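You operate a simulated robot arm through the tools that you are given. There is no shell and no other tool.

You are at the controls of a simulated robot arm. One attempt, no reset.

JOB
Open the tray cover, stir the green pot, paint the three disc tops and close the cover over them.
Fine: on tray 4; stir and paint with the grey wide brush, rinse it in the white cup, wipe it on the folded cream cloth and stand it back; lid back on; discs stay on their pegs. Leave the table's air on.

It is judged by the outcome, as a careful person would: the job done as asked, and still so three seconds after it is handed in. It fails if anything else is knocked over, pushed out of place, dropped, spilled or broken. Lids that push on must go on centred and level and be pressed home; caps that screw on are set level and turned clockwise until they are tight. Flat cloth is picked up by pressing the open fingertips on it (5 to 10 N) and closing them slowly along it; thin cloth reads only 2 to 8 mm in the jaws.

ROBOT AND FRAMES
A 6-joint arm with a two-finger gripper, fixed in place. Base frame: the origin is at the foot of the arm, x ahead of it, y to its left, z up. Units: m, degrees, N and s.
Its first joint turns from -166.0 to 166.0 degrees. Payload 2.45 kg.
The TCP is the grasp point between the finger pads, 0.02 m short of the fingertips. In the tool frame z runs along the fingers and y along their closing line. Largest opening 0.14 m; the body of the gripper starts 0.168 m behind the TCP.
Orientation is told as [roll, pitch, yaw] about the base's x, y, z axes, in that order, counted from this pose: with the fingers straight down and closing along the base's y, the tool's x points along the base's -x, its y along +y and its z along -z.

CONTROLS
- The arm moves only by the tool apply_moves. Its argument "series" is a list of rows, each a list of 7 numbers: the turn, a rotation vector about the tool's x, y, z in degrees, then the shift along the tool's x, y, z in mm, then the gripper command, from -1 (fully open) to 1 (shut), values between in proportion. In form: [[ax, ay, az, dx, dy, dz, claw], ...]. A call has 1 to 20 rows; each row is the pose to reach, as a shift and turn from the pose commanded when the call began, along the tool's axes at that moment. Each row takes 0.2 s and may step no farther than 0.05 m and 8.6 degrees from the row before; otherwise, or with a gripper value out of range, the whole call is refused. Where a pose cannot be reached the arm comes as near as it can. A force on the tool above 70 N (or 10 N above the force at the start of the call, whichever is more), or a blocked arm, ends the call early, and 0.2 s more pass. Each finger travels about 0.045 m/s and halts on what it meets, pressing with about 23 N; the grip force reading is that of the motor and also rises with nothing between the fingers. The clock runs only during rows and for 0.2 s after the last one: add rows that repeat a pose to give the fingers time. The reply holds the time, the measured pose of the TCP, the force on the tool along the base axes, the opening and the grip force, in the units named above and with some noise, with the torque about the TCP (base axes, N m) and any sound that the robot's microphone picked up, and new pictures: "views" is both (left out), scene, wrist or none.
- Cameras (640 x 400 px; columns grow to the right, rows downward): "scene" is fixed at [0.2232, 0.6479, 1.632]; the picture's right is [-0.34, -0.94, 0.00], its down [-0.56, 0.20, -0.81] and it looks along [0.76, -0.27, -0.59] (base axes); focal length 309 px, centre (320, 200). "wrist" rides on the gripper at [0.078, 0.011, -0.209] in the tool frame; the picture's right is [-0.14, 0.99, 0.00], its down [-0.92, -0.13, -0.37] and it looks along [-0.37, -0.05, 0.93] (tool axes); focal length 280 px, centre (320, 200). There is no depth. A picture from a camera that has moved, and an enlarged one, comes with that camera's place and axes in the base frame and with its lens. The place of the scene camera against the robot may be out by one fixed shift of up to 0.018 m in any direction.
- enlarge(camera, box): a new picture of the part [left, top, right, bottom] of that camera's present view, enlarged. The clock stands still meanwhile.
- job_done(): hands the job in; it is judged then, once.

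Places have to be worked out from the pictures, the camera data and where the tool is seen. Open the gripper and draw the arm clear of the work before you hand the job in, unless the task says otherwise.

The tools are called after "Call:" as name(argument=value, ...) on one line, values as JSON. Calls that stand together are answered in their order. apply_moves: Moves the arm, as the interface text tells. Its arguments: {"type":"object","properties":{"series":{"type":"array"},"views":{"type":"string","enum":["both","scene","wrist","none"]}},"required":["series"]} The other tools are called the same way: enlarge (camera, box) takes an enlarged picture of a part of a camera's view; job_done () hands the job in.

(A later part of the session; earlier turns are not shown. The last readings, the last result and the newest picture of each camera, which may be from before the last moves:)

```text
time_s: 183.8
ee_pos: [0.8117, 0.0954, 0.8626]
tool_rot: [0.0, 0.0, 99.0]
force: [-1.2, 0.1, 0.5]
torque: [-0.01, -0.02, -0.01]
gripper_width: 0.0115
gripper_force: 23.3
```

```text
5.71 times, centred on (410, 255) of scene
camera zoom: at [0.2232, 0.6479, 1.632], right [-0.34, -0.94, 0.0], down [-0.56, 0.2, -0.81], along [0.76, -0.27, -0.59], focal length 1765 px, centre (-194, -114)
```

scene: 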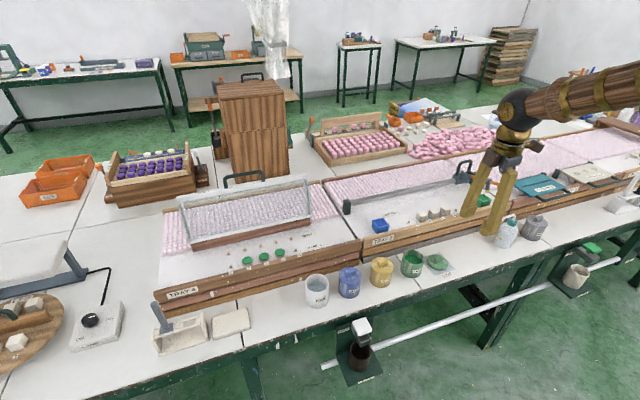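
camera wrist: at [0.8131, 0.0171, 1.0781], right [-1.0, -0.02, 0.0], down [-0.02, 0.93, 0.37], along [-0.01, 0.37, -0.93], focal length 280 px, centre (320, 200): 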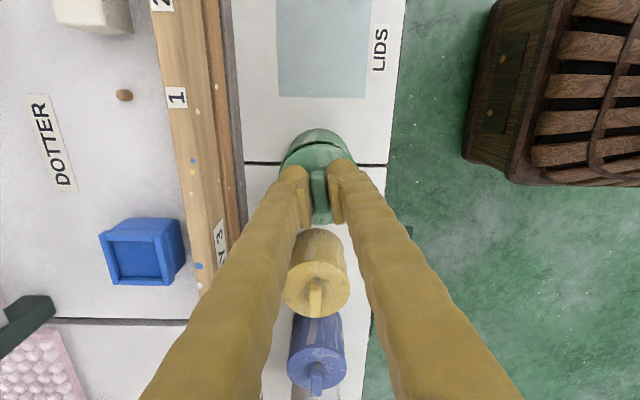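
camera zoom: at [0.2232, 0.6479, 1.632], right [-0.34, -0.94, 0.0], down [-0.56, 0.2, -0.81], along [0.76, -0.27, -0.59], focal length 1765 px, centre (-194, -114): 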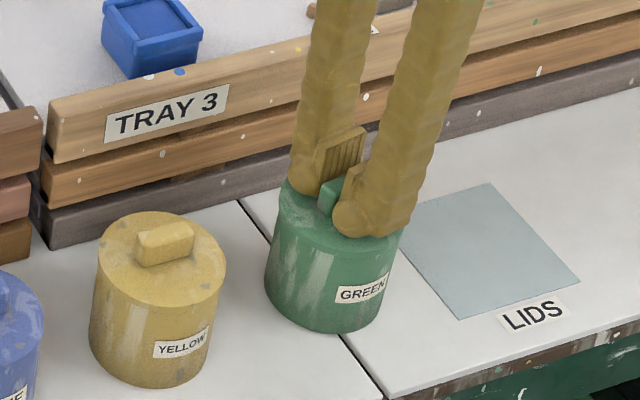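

The gap has closed visually but there's no load yet. I'll continue down to press it home.

Call:
apply_moves(series=[[0, 0, 0, 0, 0, 1.5, 1], [0, 0, 0, 0, 0, 3, 1], [0, 0, 0, 0, 0, 4, 1], [0, 0, 0, 0, 0, 5, 1], [0, 0, 0, 0, 0, 5, 1]], views="none")

Call:
enlarge(camera="scene", box=[380, 220, 440, 290])

Call:
enlarge(camera="wrist", box=[240, 100, 400, 260])

```text
time_s: 185.0
ee_pos: [0.8121, 0.095, 0.8576]
tool_rot: [-0.1, 0.1, 99.1]
force: [-6.1, -13.6, 39.2]
torque: [-0.17, 0.13, -0.01]
gripper_width: 0.0115
gripper_force: 23.0
```

```text
5.71 times, centred on (410, 255) of scene
camera zoom: at [0.2232, 0.6479, 1.632], right [-0.34, -0.94, 0.0], down [-0.56, 0.2, -0.81], along [0.76, -0.27, -0.59], focal length 1765 px, centre (-194, -114)
```

zoom: 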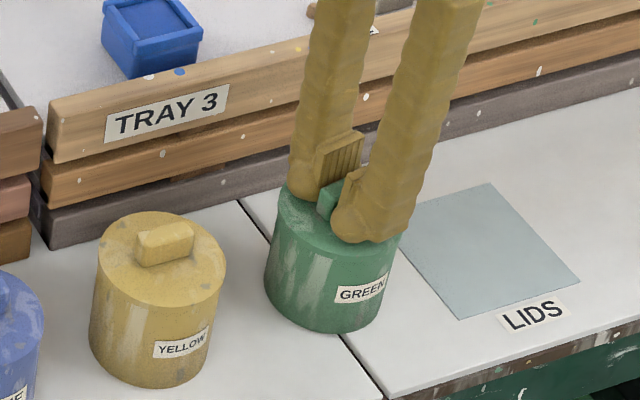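

```text
2.50 times, centred on (320, 180) of wrist
camera zoom: at [0.813, 0.0162, 1.0666], right [-1.0, -0.02, 0.0], down [-0.02, 0.93, 0.37], along [-0.01, 0.37, -0.93], focal length 701 px, centre (320, 250)
```

zoom: 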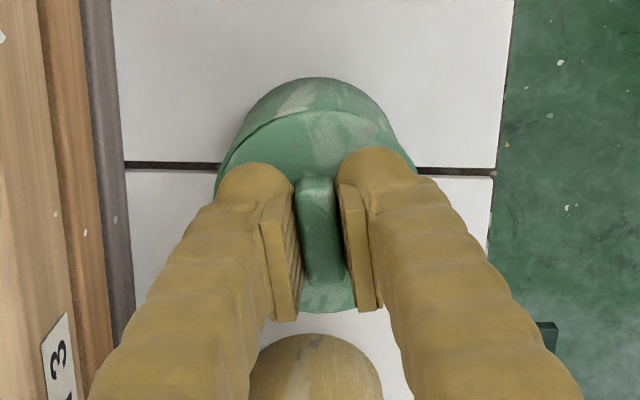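

It's at 39 N but with 14 N of side force toward −y, so the lid is a touch off-centre. I'll ease up 1 mm, shift about 1.5 mm that way, and press again.

Call:
apply_moves(series=[[0, 0, 0, 0, 0, -1.5, 1], [0, 0, 0, 1.4, 0.9, -1.5, 1], [0, 0, 0, 1.4, 0.9, -1.5, 1], [0, 0, 0, 1.4, 0.9, 0, 1], [0, 0, 0, 1.4, 0.9, 0, 1]], views="none")

```text
time_s: 186.2
ee_pos: [0.8122, 0.0946, 0.8586]
tool_rot: [0.0, 0.1, 99.1]
force: [3.3, 5.3, 13.2]
torque: [0.16, -0.01, -0.06]
gripper_width: 0.0113
gripper_force: 23.2
```

The side force has nearly vanished. I'll press straight down now, step by step.

Call:
apply_moves(series=[[0, 0, 0, -0.3, 0, 1, 1], [0, 0, 0, -0.5, 0, 2, 1], [0, 0, 0, -0.5, 0, 3, 1], [0, 0, 0, -0.5, 0, 4, 1], [0, 0, 0, -0.5, 0, 4, 1]], views="none")

Call:
enlarge(camera="scene", box=[380, 220, 440, 290])

```text
time_s: 187.0
ee_pos: [0.8136, 0.0941, 0.8585]
tool_rot: [-0.4, 0.2, 99.0]
force: [6.2, -5.1, 14.4]
torque: [-0.26, -0.12, 0.05]
gripper_width: 0.0115
gripper_force: 22.9
heard: snap
stopped in row 3: the force on the tool passed its limit at 76 N (the readings are from after the stop); the commanded pose is now the measured one
```

```text
5.71 times, centred on (410, 255) of scene
camera zoom: at [0.2232, 0.6479, 1.632], right [-0.34, -0.94, 0.0], down [-0.56, 0.2, -0.81], along [0.76, -0.27, -0.59], focal length 1765 px, centre (-194, -114)
```

zoom: 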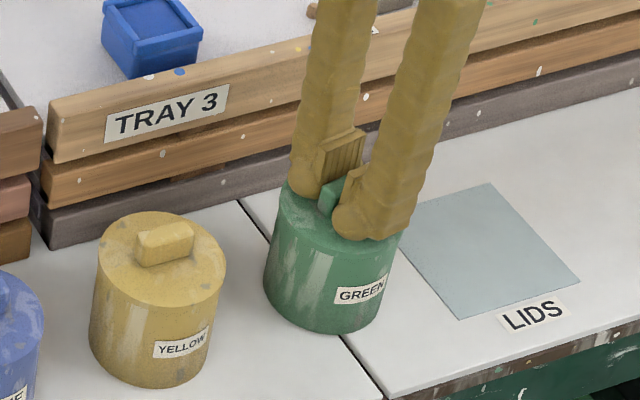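

A snap was heard: the lid is home. I'll open the fingers and rise to check it.

Call:
apply_moves(series=[[0, 0, 0, 0, 0, 0, 0.8], [0, 0, 0, 0, 0, 0, 0.65], [0, 0, 0, 0, 0, 0, 0.5], [0, 0, 0, 0, 0, 0, 0.5], [0, 0, 0, 0, 0, -15, 0.5], [0, 0, 0, 0, 0, -40, 0.5], [0, 0, 0, 0, 0, -80, 0.5], [0, 0, 0, 0, 0, -125, 0.5], [0, 0, 0, 0, 0, -165, 0.5]])

Call:
enlarge(camera="scene", box=[360, 220, 460, 300])

Call:
enlarge(camera="wrist", box=[250, 110, 390, 270])

```text
time_s: 189.0
ee_pos: [0.8101, 0.095, 1.0232]
tool_rot: [-0.1, 0.0, 99.1]
force: [0.6, 0.0, 0.2]
torque: [0.06, 0.02, 0.02]
gripper_width: 0.0348
gripper_force: 0.2
camera wrist: at [0.8116, 0.0156, 1.2308], right [-1.0, -0.02, 0.0], down [-0.02, 0.93, 0.37], along [0.0, 0.37, -0.93], focal length 280 px, centre (320, 200)
```

scene: 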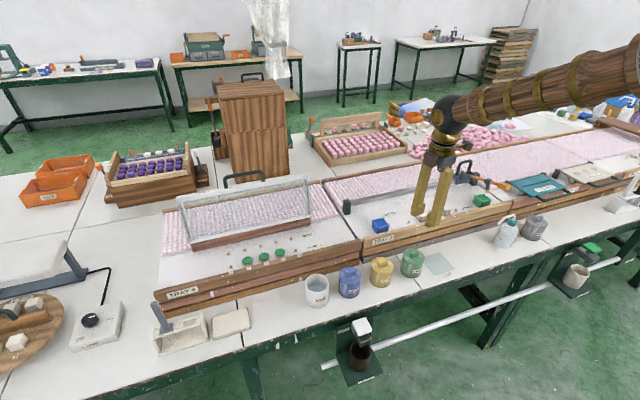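
wrist: 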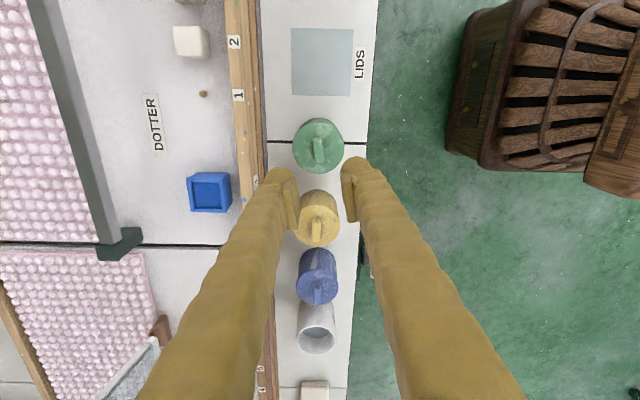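

```text
5.00 times, centred on (410, 260) of scene
camera zoom: at [0.2232, 0.6479, 1.632], right [-0.34, -0.94, 0.0], down [-0.56, 0.2, -0.81], along [0.76, -0.27, -0.59], focal length 1544 px, centre (-130, -100)
```

zoom: 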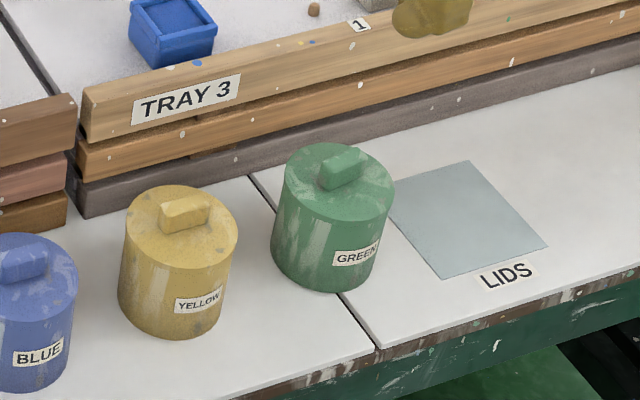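

```text
2.50 times, centred on (320, 190) of wrist
camera zoom: at [0.8116, 0.0156, 1.2308], right [-1.0, -0.02, 0.0], down [-0.02, 0.93, 0.37], along [0.0, 0.37, -0.93], focal length 701 px, centre (320, 225)
```

zoom: 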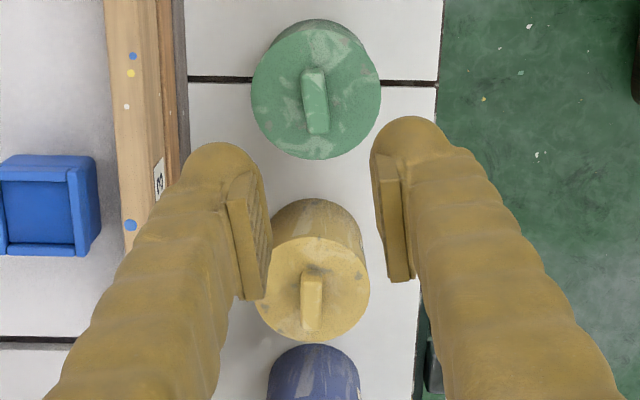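

The green lid is on level and fully home, just like its neighbours. Last comes the cover: I'll swing back to tray 4 at a safe height with yaw 90°.

Call:
apply_moves(series=[[0, 0, 0, 0, 0, -40, 0.5], [0, 0, 0.8, -42, 0.7, -54, 0.5], [0, 0, 1.6, -85, 1.5, -68, 0.5], [0, 0, 2.4, -128, 2.3, -82, 0.5], [0, 0, 3.2, -170, 3, -96, 0.5], [0, 0, 4, -213, 3.8, -110, 0.5], [0, 0, 4.8, -256, 4.5, -124, 0.5], [0, 0, 5.6, -299, 5.3, -138, 0.5], [0, 0, 6.4, -341, 6, -152, 0.5], [0, 0, 7.2, -384, 6.8, -166, 0.5], [0, 0, 8, -427, 7.6, -180, 0.5], [0, 0, 8.6, -470, 8.3, -190, 0.5], [0, 0, 9.1, -512.8, 9.1, -197, 0.5], [0, 0, 9.1, -512.8, 9.1, -197, 0.5]])

Call:
enlarge(camera="scene", box=[150, 150, 350, 275])

```text
time_s: 192.0
ee_pos: [0.7161, 0.6015, 1.2156]
tool_rot: [-0.3, 0.2, 90.0]
force: [0.4, -0.4, 0.2]
torque: [0.01, 0.0, -0.01]
gripper_width: 0.0348
gripper_force: 0.1
camera wrist: at [0.7042, 0.523, 1.4234], right [-0.99, 0.14, 0.0], down [0.13, 0.92, 0.37], along [0.05, 0.36, -0.93], focal length 280 px, centre (320, 200)
```

scene: 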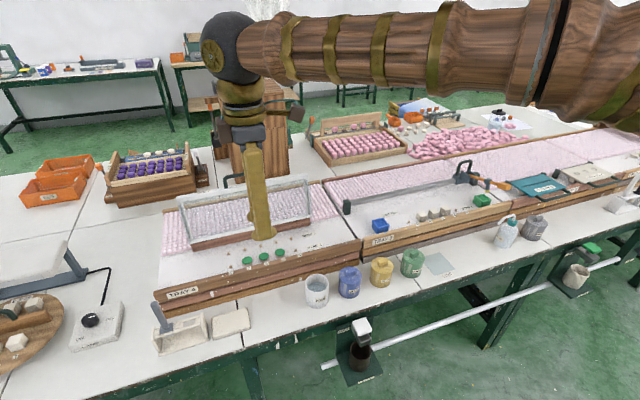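
wrist: 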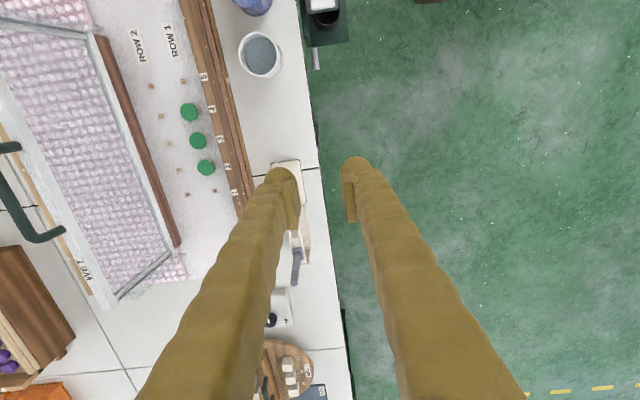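

```text
3.20 times, centred on (250, 212) of scene
camera zoom: at [0.2232, 0.6479, 1.632], right [-0.34, -0.94, 0.0], down [-0.56, 0.2, -0.81], along [0.76, -0.27, -0.59], focal length 988 px, centre (544, 160)
```

zoom: 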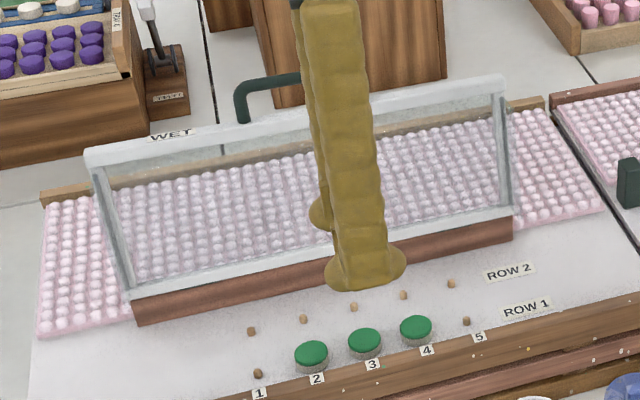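

I'll now tilt the tool out to about 80° so that the fingers point at the handle nearly horizontally.

Call:
apply_moves(series=[[8, 0, 0, 0, 0, 0, 0.5], [16, 0, 0, 0, 0, 0, 0.5], [24, 0, 0, 0, 0, 0, 0.5], [32, 0, 0, 0, -5, 0, 0.5], [40, 0, 0, 0, -15, 0, 0.5], [48, 0, 0, 0, -30, 5, 0.5], [56, 0, 0, 0, -45, 10, 0.5], [64, 0, 0, 0, -60, 15, 0.6], [72, 0, 0, 0, -80, 20, 0.6], [80, 0, 0, 0, -100, 25, 0.6], [80, 0, 0, 0, -100, 25, 0.6]])

Call:
enlarge(camera="wrist", box=[220, 60, 420, 260])

```text
time_s: 194.4
ee_pos: [0.821, 0.6006, 1.1946]
tool_rot: [-80.2, 0.1, 90.0]
force: [0.2, 0.0, 0.6]
torque: [-0.04, -0.01, 0.02]
gripper_width: 0.0277
gripper_force: 0.0
camera wrist: at [0.6119, 0.5217, 1.2173], right [-0.17, 0.14, -0.98], down [-0.34, 0.92, 0.19], along [0.92, 0.37, -0.11], focal length 280 px, centre (320, 200)
```

scene: 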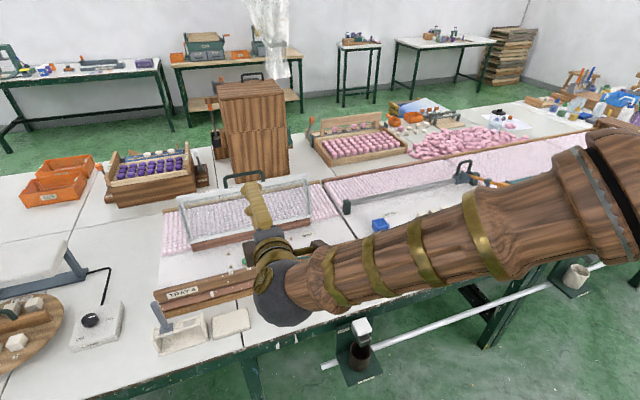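
wrist: 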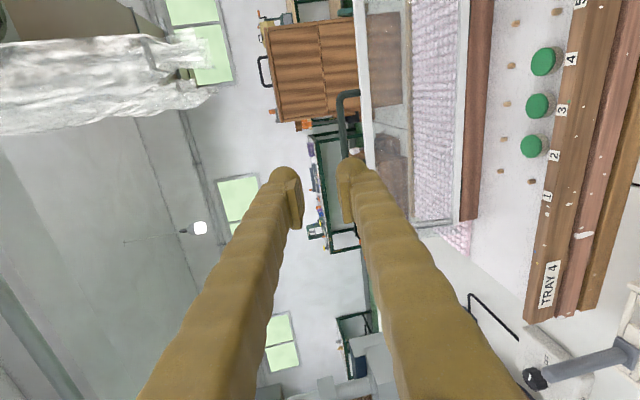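

```text
2.00 times, centred on (320, 160) of wrist
camera zoom: at [0.6119, 0.5217, 1.2173], right [-0.17, 0.14, -0.98], down [-0.34, 0.92, 0.19], along [0.92, 0.37, -0.11], focal length 561 px, centre (320, 280)
```

zoom: 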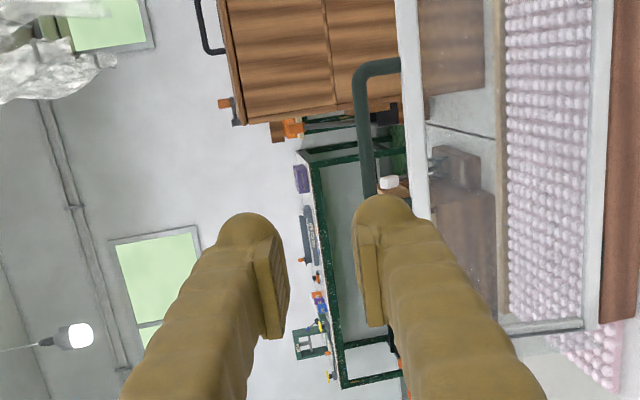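

The bar appears about 40 mm below the tool axis and 290 mm ahead, matching the fitted arc. I'll move to 100 mm short of it, on its line.

Call:
apply_moves(series=[[0, 0, 0, 0, 10, 40, 0.6], [0, 0, 0, 0, 20, 80, 0.6], [0, 0, 0, 0, 30, 120, 0.6], [0, 0, 0, 0, 40, 155, 0.6], [0, 0, 0, 0, 40, 188, 0.6], [0, 0, 0, 0, 40, 188, 0.6], [0, 0, 0, 0, 40, 188, 0.6]], views="wrist")

Call:
enlarge(camera="wrist", box=[240, 60, 400, 260])

```text
time_s: 196.0
ee_pos: [1.0016, 0.6012, 1.1224]
tool_rot: [-80.1, 0.1, 90.0]
force: [0.1, -0.5, -0.8]
torque: [0.01, 0.03, 0.0]
gripper_width: 0.028
gripper_force: 0.1
camera wrist: at [0.7929, 0.523, 1.1471], right [-0.17, 0.14, -0.98], down [-0.34, 0.92, 0.19], along [0.92, 0.36, -0.11], focal length 280 px, centre (320, 200)
```

wrist: 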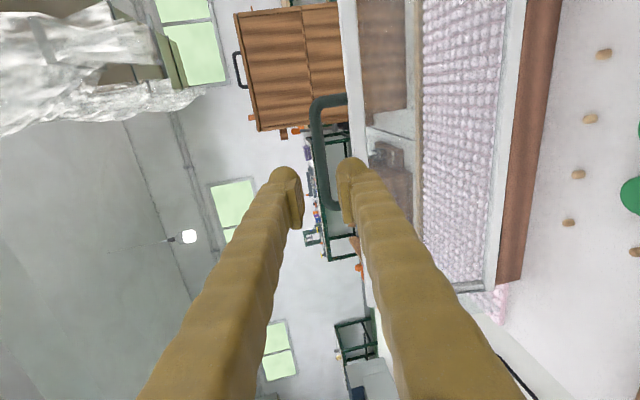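

```text
2.00 times, centred on (320, 160) of wrist
camera zoom: at [0.7929, 0.523, 1.1471], right [-0.17, 0.14, -0.98], down [-0.34, 0.92, 0.19], along [0.92, 0.36, -0.11], focal length 561 px, centre (320, 280)
```

zoom: 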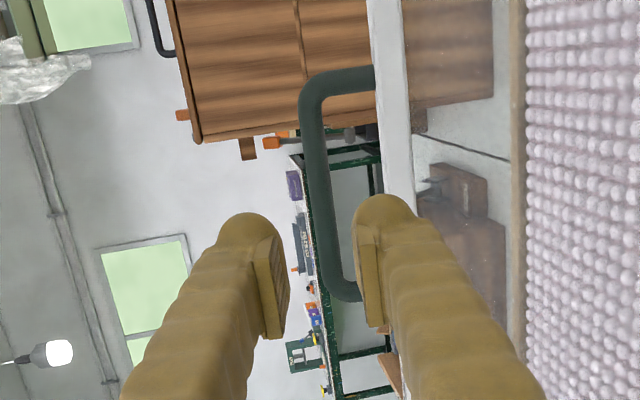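

The bar lies on the tool's centre line, about 85–100 mm ahead, with the frame 30 mm below it. I'll narrow the fingers to 22 mm and advance 65 mm.

Call:
apply_moves(series=[[0, 0, 0, 0, 1, 15, 0.686], [0, 0, 0, 0, 2, 32, 0.686], [0, 0, 0, 0, 2, 50, 0.686], [0, 0, 0, 0, 2, 65, 0.686], [0, 0, 0, 0, 2, 65, 0.686], [0, 0, 0, 0, 2, 65, 0.686]], views="wrist")

Call:
enlarge(camera="wrist", box=[240, 60, 400, 260])

Call:
enlarge(camera="scene", box=[210, 150, 310, 220])

```text
time_s: 197.4
ee_pos: [1.0628, 0.5983, 1.1101]
tool_rot: [-80.2, 0.0, 89.9]
force: [-0.2, -0.3, -0.1]
torque: [-0.01, -0.02, 0.0]
gripper_width: 0.022
gripper_force: 0.1
camera wrist: at [0.8546, 0.5207, 1.1342], right [-0.17, 0.14, -0.98], down [-0.34, 0.92, 0.19], along [0.92, 0.36, -0.11], focal length 280 px, centre (320, 200)
```

wrist: 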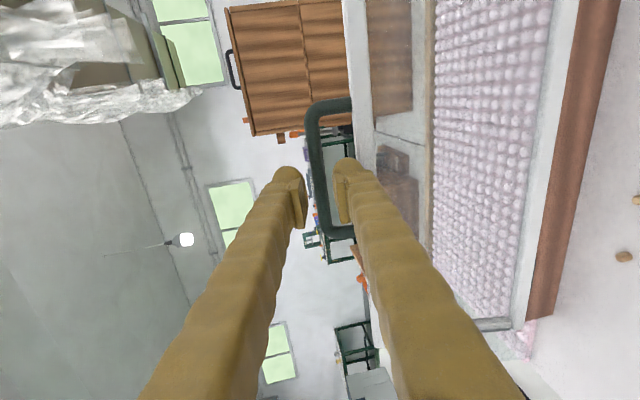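

```text
2.00 times, centred on (320, 160) of wrist
camera zoom: at [0.8546, 0.5207, 1.1342], right [-0.17, 0.14, -0.98], down [-0.34, 0.92, 0.19], along [0.92, 0.36, -0.11], focal length 561 px, centre (320, 280)
```

zoom: 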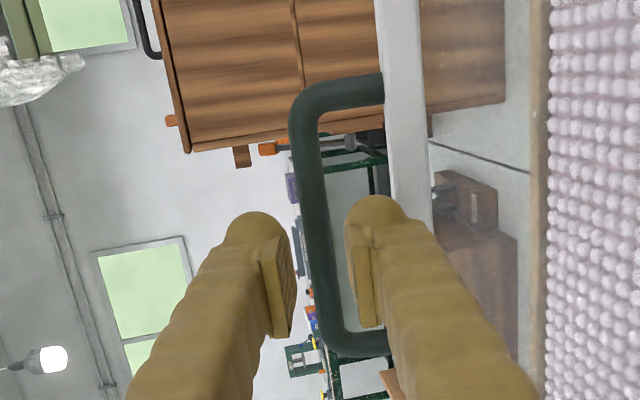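

```text
5.71 times, centred on (260, 185) of scene
camera zoom: at [0.2232, 0.6479, 1.632], right [-0.34, -0.94, 0.0], down [-0.56, 0.2, -0.81], along [0.76, -0.27, -0.59], focal length 1765 px, centre (663, 286)
```

zoom: 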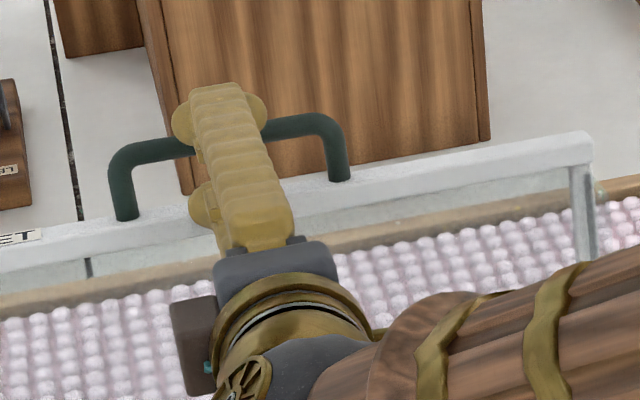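

The bar is about 30 mm ahead and within 2 mm of the centre line. I'll advance 26 mm and close gently to see what width I get.

Call:
apply_moves(series=[[0, 0, 0, 0, -1, 9, 0.686], [0, 0, 0, 0, -2, 18, 0.686], [0, 0, 0, 0, -2, 26, 0.686], [0, 0, 0, 0, -2, 26, 0.686]], views="wrist")

Call:
enlarge(camera="wrist", box=[240, 60, 400, 260])

Call:
enlarge(camera="scene", box=[210, 150, 310, 220])

```text
time_s: 198.4
ee_pos: [1.089, 0.5995, 1.1074]
tool_rot: [-80.2, 0.1, 90.1]
force: [-0.2, 0.2, 0.1]
torque: [0.01, 0.01, 0.02]
gripper_width: 0.022
gripper_force: 0.0
camera wrist: at [0.8797, 0.5204, 1.1316], right [-0.17, 0.14, -0.98], down [-0.34, 0.92, 0.19], along [0.92, 0.36, -0.11], focal length 280 px, centre (320, 200)
```

wrist: 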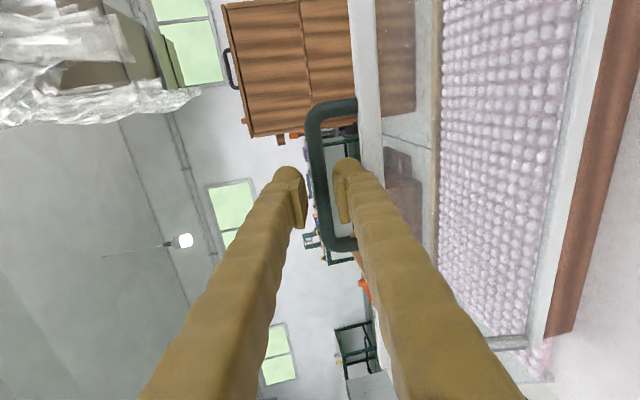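

```text
2.00 times, centred on (320, 160) of wrist
camera zoom: at [0.8797, 0.5204, 1.1316], right [-0.17, 0.14, -0.98], down [-0.34, 0.92, 0.19], along [0.92, 0.36, -0.11], focal length 561 px, centre (320, 280)
```

zoom: 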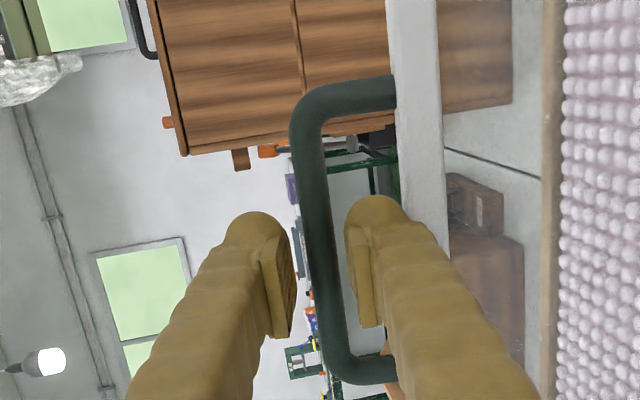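

```text
5.71 times, centred on (260, 185) of scene
camera zoom: at [0.2232, 0.6479, 1.632], right [-0.34, -0.94, 0.0], down [-0.56, 0.2, -0.81], along [0.76, -0.27, -0.59], focal length 1765 px, centre (663, 286)
```

zoom: 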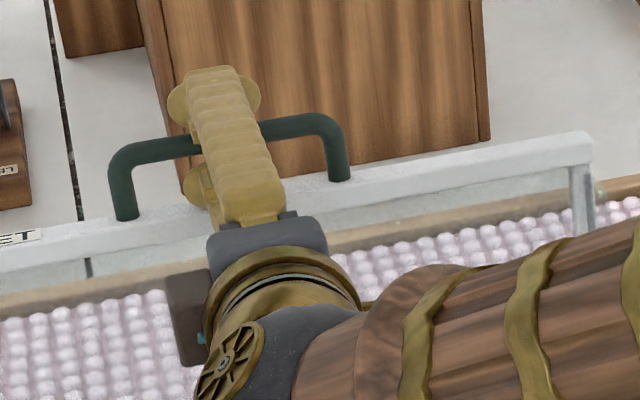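

I'll close gently now and read the width.

Call:
apply_moves(series=[[0, 0, 0, 0, 0, 0, 0.8], [0, 0, 0, 0, 0, 0, 0.9], [0, 0, 0, 0, 0, 0, 1], [0, 0, 0, 0, 0, 0, 1]], views="wrist")

Call:
enlarge(camera="wrist", box=[260, 100, 380, 260])

```text
time_s: 199.4
ee_pos: [1.0882, 0.5999, 1.1055]
tool_rot: [-80.1, 0.0, 90.0]
force: [-2.5, -0.8, -18.9]
torque: [0.8, 0.29, -0.21]
gripper_width: 0.0101
gripper_force: 37.6
camera wrist: at [0.8797, 0.5204, 1.1302], right [-0.17, 0.14, -0.98], down [-0.34, 0.92, 0.19], along [0.92, 0.36, -0.11], focal length 280 px, centre (320, 200)
```

wrist: 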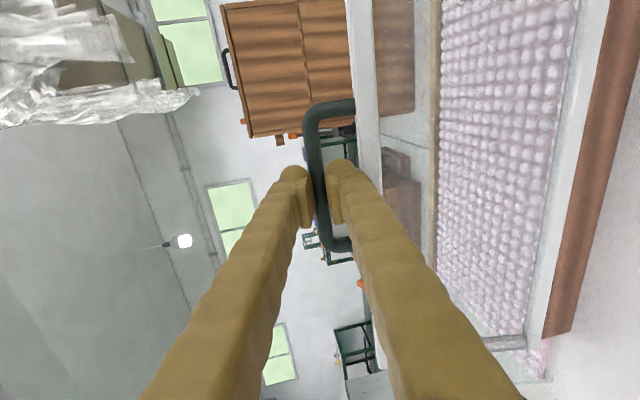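

```text
2.50 times, centred on (320, 180) of wrist
camera zoom: at [0.8797, 0.5204, 1.1302], right [-0.17, 0.14, -0.98], down [-0.34, 0.92, 0.19], along [0.92, 0.36, -0.11], focal length 701 px, centre (320, 250)
```

zoom: 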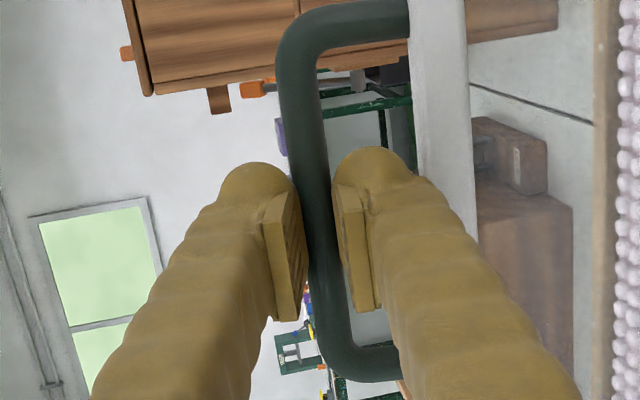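

A 10 mm width with no push-back along the axis: the bar is properly between the pads this time. I'll shift 2 mm down to take off the vertical load and bring the cover forward along its arc to about 85°.

Call:
apply_moves(series=[[0, 0, 0, 0, 2, 0, 1], [0, 0, 0, 0, 2.2, -8.7, 1], [0, 0, 0, 0, 2.7, -16.3, 1], [0, 0, 0, 0, 3.8, -25.8, 1], [0, 0, 0, 0, 5.2, -35.2, 1], [0, 0, 0, 0, 7, -44.5, 1], [0, 0, 0, 0, 9.2, -53.7, 1], [0, 0, 0, 0, 9.2, -53.7, 1]])

Call:
enlarge(camera="scene", box=[150, 150, 350, 275])

Call:
enlarge(camera="wrist", box=[260, 100, 380, 260])

```text
time_s: 201.2
ee_pos: [1.0342, 0.6018, 1.1068]
tool_rot: [-80.2, 0.1, 90.0]
force: [0.5, -0.6, -0.1]
torque: [-0.01, 0.02, -0.01]
gripper_width: 0.0
gripper_force: 29.2
camera wrist: at [0.8262, 0.5219, 1.1308], right [-0.17, 0.14, -0.98], down [-0.34, 0.92, 0.19], along [0.92, 0.36, -0.11], focal length 280 px, centre (320, 200)
```

scene: 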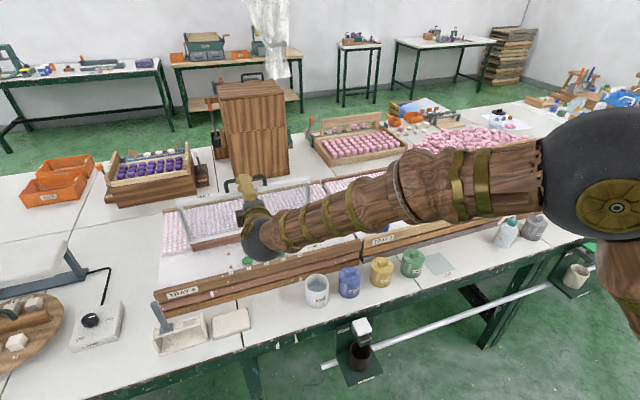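
wrist: 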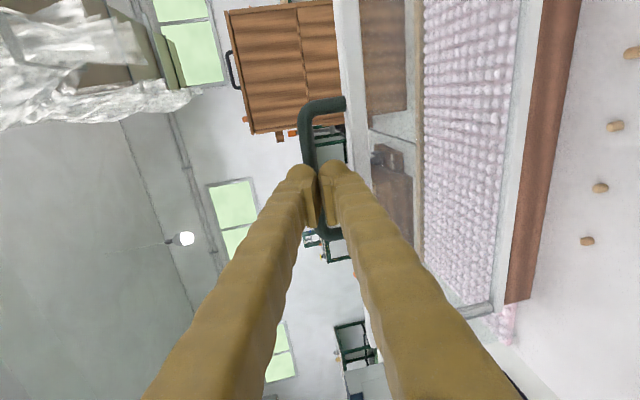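

```text
3.20 times, centred on (250, 212) of scene
camera zoom: at [0.2232, 0.6479, 1.632], right [-0.34, -0.94, 0.0], down [-0.56, 0.2, -0.81], along [0.76, -0.27, -0.59], focal length 988 px, centre (544, 160)
```

zoom: 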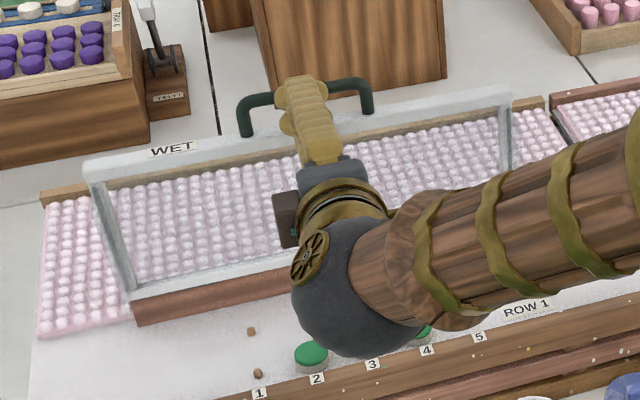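

```text
2.50 times, centred on (320, 180) of wrist
camera zoom: at [0.8262, 0.5219, 1.1308], right [-0.17, 0.14, -0.98], down [-0.34, 0.92, 0.19], along [0.92, 0.36, -0.11], focal length 701 px, centre (320, 250)
```

zoom: 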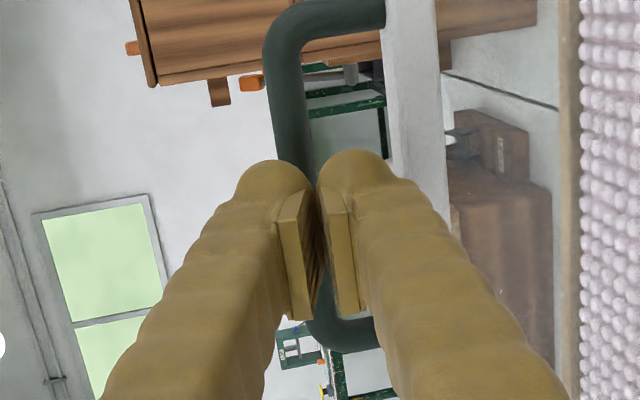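

The grip slipped off: only the tips had pinched the bar, which means its true depth is about 35–40 mm ahead now; the cover stayed at roughly 92°. I'll reopen, shift 5 mm up, advance 29 mm and close with the bar in the middle of the pads.

Call:
apply_moves(series=[[0, 0, 0, 0, -2, 0, 0.8], [0, 0, 0, 0, -5, 0, 0.66], [0, 0, 0, 0, -5, 0, 0.66], [0, 0, 0, 0, -5, 10, 0.66], [0, 0, 0, 0, -5, 20, 0.66], [0, 0, 0, 0, -5, 29, 0.66], [0, 0, 0, 0, -5, 29, 0.66]], views="wrist")

Call:
enlarge(camera="wrist", box=[260, 100, 380, 260])

```text
time_s: 202.8
ee_pos: [1.0641, 0.5995, 1.1066]
tool_rot: [-80.2, 0.1, 89.9]
force: [-0.2, 0.5, 0.6]
torque: [0.01, -0.01, -0.01]
gripper_width: 0.0239
gripper_force: 0.0
camera wrist: at [0.8557, 0.521, 1.13], right [-0.17, 0.14, -0.98], down [-0.34, 0.92, 0.19], along [0.92, 0.36, -0.11], focal length 280 px, centre (320, 200)
```

wrist: 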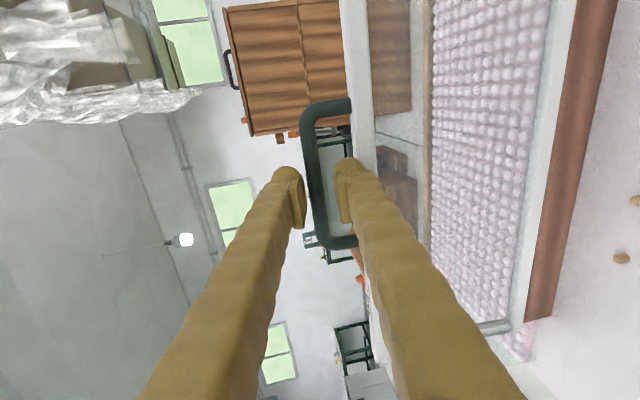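

```text
2.50 times, centred on (320, 180) of wrist
camera zoom: at [0.8557, 0.521, 1.13], right [-0.17, 0.14, -0.98], down [-0.34, 0.92, 0.19], along [0.92, 0.36, -0.11], focal length 701 px, centre (320, 250)
```

zoom: 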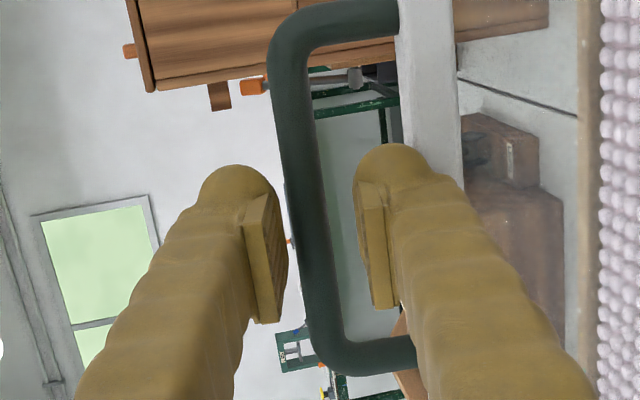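

Compared with the pinched view, the bar is at about the same depth, just at the tips, so it needs about 14 mm more. I'll advance that and close.

Call:
apply_moves(series=[[0, 0, 0, 0, -2, 7, 0.66], [0, 0, 0, 0, -2, 14, 0.66], [0, 0, 0, 0, -2, 14, 0.66], [0, 0, 0, 0, -2, 14, 0.8], [0, 0, 0, 0, -2, 14, 1], [0, 0, 0, 0, -2, 14, 1], [0, 0, 0, 0, -2, 14, 1]], views="wrist")

Call:
enlarge(camera="wrist", box=[260, 100, 380, 260])

```text
time_s: 204.4
ee_pos: [1.0783, 0.5986, 1.1067]
tool_rot: [-80.2, 0.1, 90.0]
force: [-0.4, -0.1, 1.1]
torque: [0.0, -0.02, -0.02]
gripper_width: 0.0004
gripper_force: 29.9
camera wrist: at [0.8698, 0.5205, 1.1301], right [-0.17, 0.14, -0.98], down [-0.34, 0.92, 0.19], along [0.92, 0.36, -0.11], focal length 280 px, centre (320, 200)
```

wrist: 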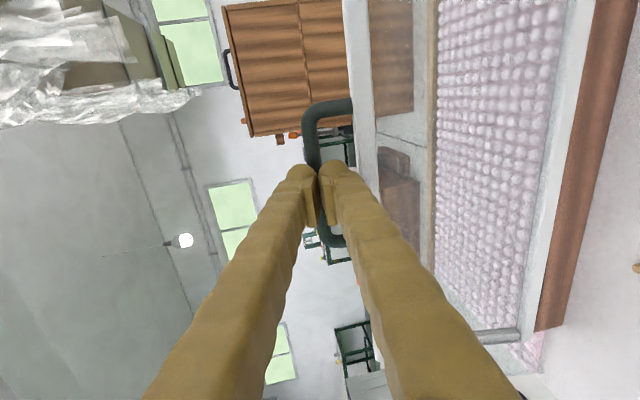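

```text
2.50 times, centred on (320, 180) of wrist
camera zoom: at [0.8698, 0.5205, 1.1301], right [-0.17, 0.14, -0.98], down [-0.34, 0.92, 0.19], along [0.92, 0.36, -0.11], focal length 701 px, centre (320, 250)
```

zoom: 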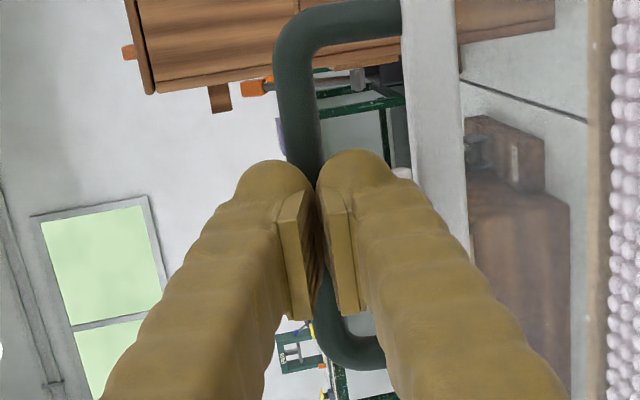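

The fingers closed empty: the nearly balanced cover drifted back ahead of them. I'll check the cover's angle before trying again.

Call:
enlarge(camera="scene", box=[150, 150, 350, 275])

Call:
enlarge(camera="scene", box=[210, 150, 310, 220])

```text
3.20 times, centred on (250, 212) of scene
camera zoom: at [0.2232, 0.6479, 1.632], right [-0.34, -0.94, 0.0], down [-0.56, 0.2, -0.81], along [0.76, -0.27, -0.59], focal length 988 px, centre (544, 160)
```

zoom: 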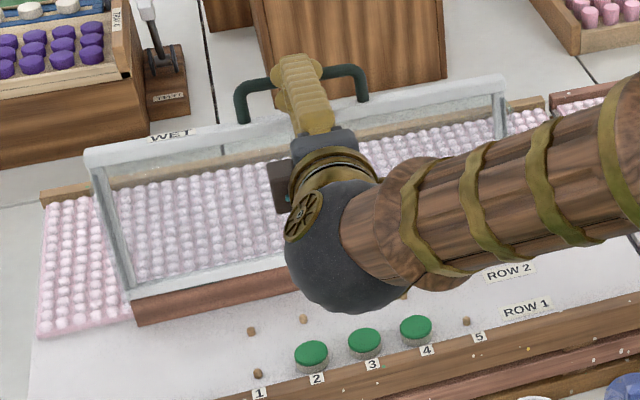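

```text
5.71 times, centred on (260, 185) of scene
camera zoom: at [0.2232, 0.6479, 1.632], right [-0.34, -0.94, 0.0], down [-0.56, 0.2, -0.81], along [0.76, -0.27, -0.59], focal length 1765 px, centre (663, 286)
```

zoom: 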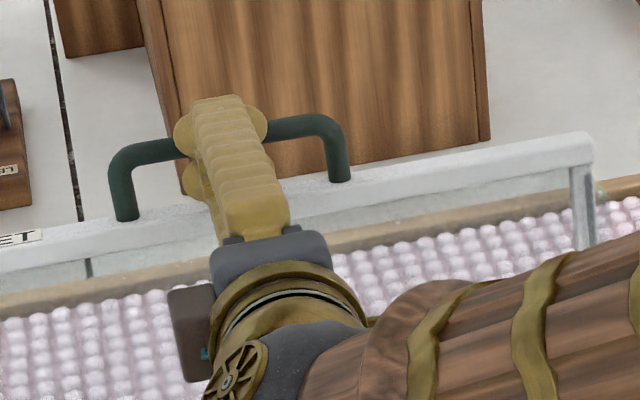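

The cover is resting at its stop again, with the bar just beyond the closed tips (about x 1.106, z 1.102). At the stop it cannot drift away, so I'll open, advance 23 mm and close on it there.

Call:
apply_moves(series=[[0, 0, 0, 0, 0, -4, 0.8], [0, 0, 0, 0, 0, -4, 0.66], [0, 0, 0, 0, 0, -4, 0.64], [0, 0, 0, 0, 0.5, 6, 0.64], [0, 0, 0, 0, 0.5, 16, 0.64], [0, 0, 0, 0, 0.5, 23, 0.64], [0, 0, 0, 0, 0.5, 23, 0.64]], views="wrist")

Call:
enlarge(camera="wrist", box=[260, 100, 380, 260])

```text
time_s: 205.6
ee_pos: [1.0875, 0.6018, 1.1043]
tool_rot: [-80.3, 0.1, 90.0]
force: [-47.2, -18.9, 7.6]
torque: [-0.72, 1.83, -0.01]
gripper_width: 0.0275
gripper_force: 2.2
stopped in row 5: the force on the tool passed its limit at 104 N (the readings are from after the stop); the commanded pose is now the measured one
camera wrist: at [0.8784, 0.5218, 1.129], right [-0.17, 0.14, -0.98], down [-0.34, 0.92, 0.19], along [0.93, 0.36, -0.11], focal length 280 px, centre (320, 200)
```

wrist: 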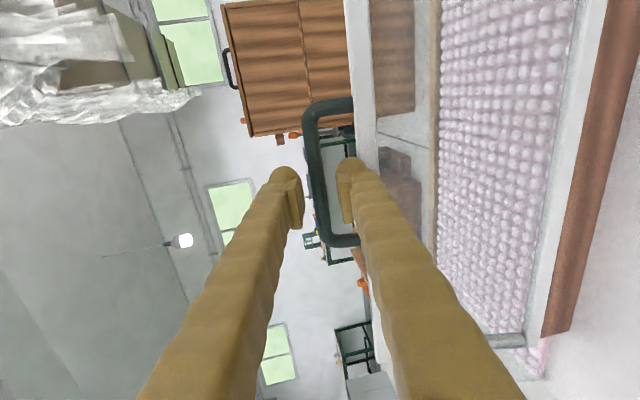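

```text
2.50 times, centred on (320, 180) of wrist
camera zoom: at [0.8784, 0.5218, 1.129], right [-0.17, 0.14, -0.98], down [-0.34, 0.92, 0.19], along [0.93, 0.36, -0.11], focal length 701 px, centre (320, 250)
```

zoom: 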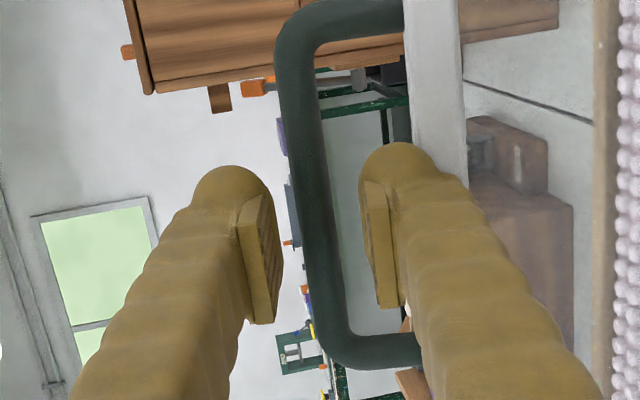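

The force shows the lower finger striking the cover's frame: there isn't room for it between bar and frame at this angle. New plan: with the gripper wide open, reach only the upper finger over and behind the bar, pull the cover forward past vertical, and grip the bar later when the frame is out of the way. First I back out.

Call:
apply_moves(series=[[0, 0, 0, 0, -0.5, -10, 0.64], [0, 0, 0, 0, -0.5, -30, 0.64], [0, 0, 0, 0, -1, -60, 0.4], [0, 0, 0, 0, -2, -95, 0], [0, 0, 0, 0, -2, -110, -0.4], [0, 0, 0, 0, -2, -110, -0.8], [0, 0, 0, 0, -2, -110, -1], [0, 0, 0, 0, -2, -110, -1]])

Call:
enlarge(camera="scene", box=[150, 150, 350, 275])

```text
time_s: 207.3
ee_pos: [0.9809, 0.601, 1.1266]
tool_rot: [-80.1, 0.1, 90.0]
force: [0.4, -0.2, -0.4]
torque: [0.01, -0.04, 0.01]
gripper_width: 0.1399
gripper_force: 0.1
camera wrist: at [0.7721, 0.5217, 1.1495], right [-0.17, 0.14, -0.98], down [-0.34, 0.92, 0.19], along [0.92, 0.36, -0.11], focal length 280 px, centre (320, 200)
```

scene: 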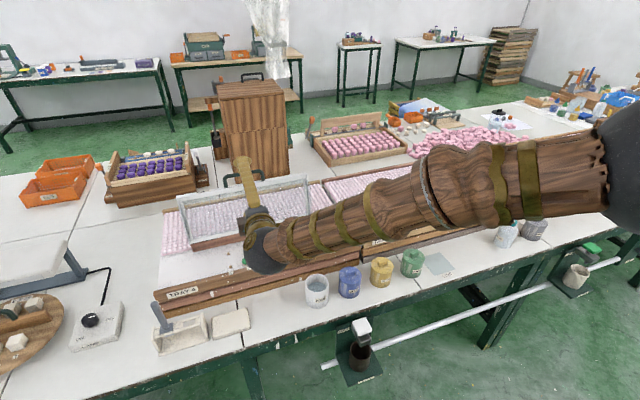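
wrist: 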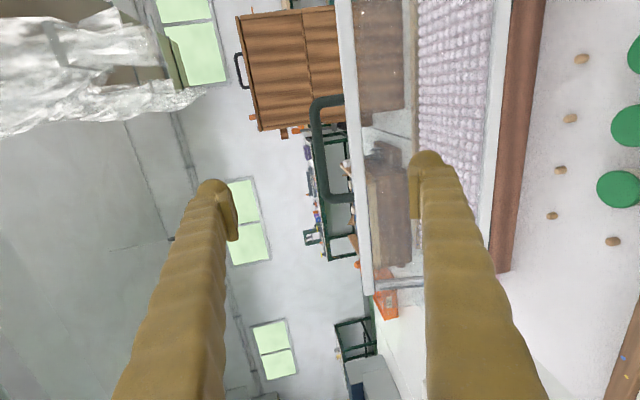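

```text
3.20 times, centred on (250, 212) of scene
camera zoom: at [0.2232, 0.6479, 1.632], right [-0.34, -0.94, 0.0], down [-0.56, 0.2, -0.81], along [0.76, -0.27, -0.59], focal length 988 px, centre (544, 160)
```

zoom: 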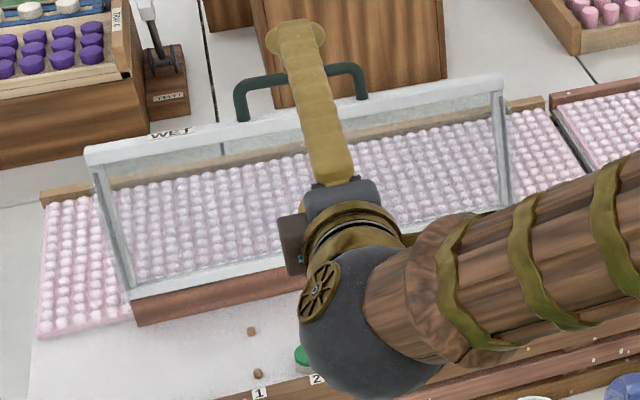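

The cover is unharmed at its stop. I'll tilt the wide-open gripper back to 60°, at a stand-off where the upper finger will pass just over the bar.

Call:
apply_moves(series=[[-7, 0, 0, 0, 7, 5, -1], [-14, 0, 0, 0, 14, 10, -1], [-20, 0, 0, 0, 21, 15.6, -1], [-20, 0, 0, 0, 21, 15.6, -1], [-20, 0, 0, 0, 21, 15.6, -1]], views="wrist")

Call:
enlarge(camera="wrist", box=[180, 60, 400, 260])

Call:
enlarge(camera="scene", box=[210, 130, 310, 230])

```text
time_s: 208.6
ee_pos: [0.992, 0.6023, 1.1023]
tool_rot: [-60.1, 0.1, 90.0]
force: [-0.5, 0.0, -0.1]
torque: [-0.01, 0.0, -0.01]
gripper_width: 0.1402
gripper_force: 0.1
camera wrist: at [0.8042, 0.522, 1.1956], right [-0.49, 0.14, -0.86], down [-0.26, 0.92, 0.29], along [0.83, 0.36, -0.42], focal length 280 px, centre (320, 200)
```

wrist: 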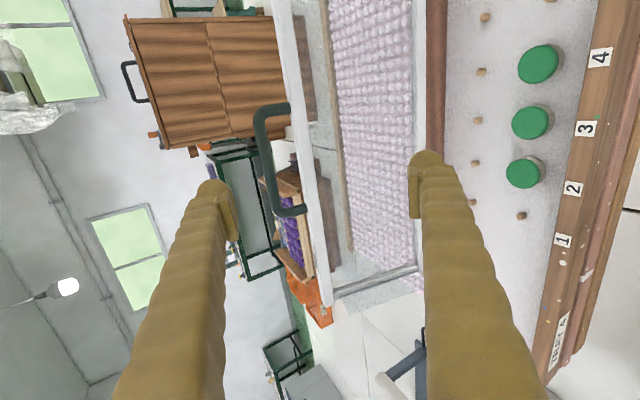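

```text
2.00 times, centred on (290, 160) of wrist
camera zoom: at [0.8042, 0.522, 1.1956], right [-0.49, 0.14, -0.86], down [-0.26, 0.92, 0.29], along [0.83, 0.36, -0.42], focal length 561 px, centre (380, 280)
```

zoom: 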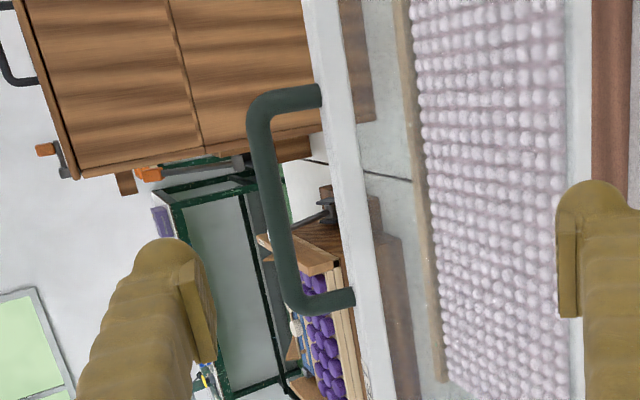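

```text
4.00 times, centred on (260, 180) of scene
camera zoom: at [0.2232, 0.6479, 1.632], right [-0.34, -0.94, 0.0], down [-0.56, 0.2, -0.81], along [0.76, -0.27, -0.59], focal length 1235 px, centre (560, 280)
```

zoom: 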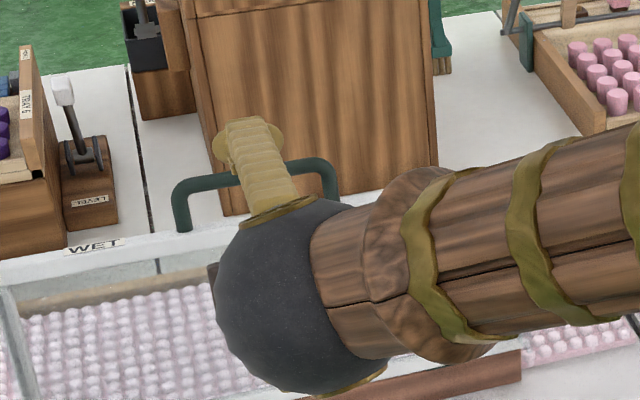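

From here the bar is clearly seen about 105 mm ahead and 11 mm under the upper finger's inner face, agreeing with my estimate. I'll lift 4 mm for clearance and advance 65 mm.

Call:
apply_moves(series=[[0, 0, 0, 0, -4, 15, -1], [0, 0, 0, 0, -4, 32, -1], [0, 0, 0, 0, -4, 50, -1], [0, 0, 0, 0, -4, 65, -1], [0, 0, 0, 0, -4, 65, -1]], views="wrist")

Call:
enlarge(camera="wrist", box=[180, 60, 400, 260])

Call:
enlarge(camera="scene", box=[210, 130, 310, 230])

```text
time_s: 209.8
ee_pos: [1.05, 0.6023, 1.0715]
tool_rot: [-60.2, 0.1, 90.0]
force: [-0.6, -0.4, -0.3]
torque: [-0.01, 0.0, 0.01]
gripper_width: 0.14
gripper_force: 0.1
camera wrist: at [0.8628, 0.5235, 1.1662], right [-0.49, 0.14, -0.86], down [-0.26, 0.92, 0.29], along [0.83, 0.36, -0.42], focal length 280 px, centre (320, 200)
```

wrist: 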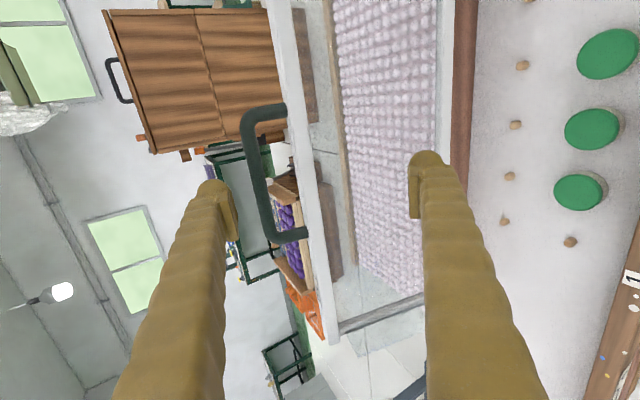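

```text
2.00 times, centred on (290, 160) of wrist
camera zoom: at [0.8628, 0.5235, 1.1662], right [-0.49, 0.14, -0.86], down [-0.26, 0.92, 0.29], along [0.83, 0.36, -0.42], focal length 561 px, centre (380, 280)
```

zoom: 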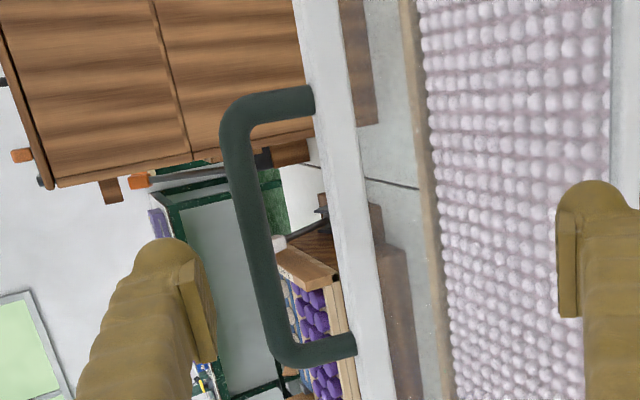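

```text
4.00 times, centred on (260, 180) of scene
camera zoom: at [0.2232, 0.6479, 1.632], right [-0.34, -0.94, 0.0], down [-0.56, 0.2, -0.81], along [0.76, -0.27, -0.59], focal length 1235 px, centre (560, 280)
```

zoom: 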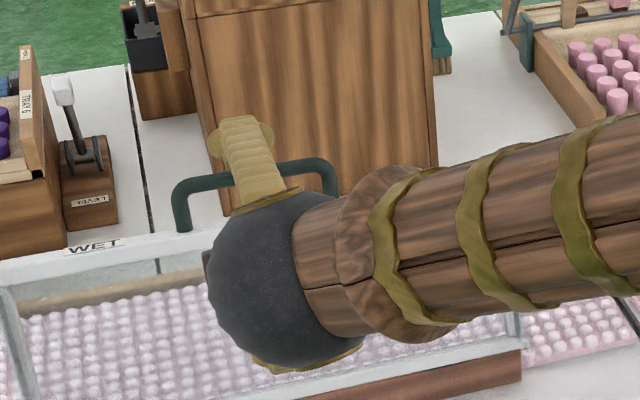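

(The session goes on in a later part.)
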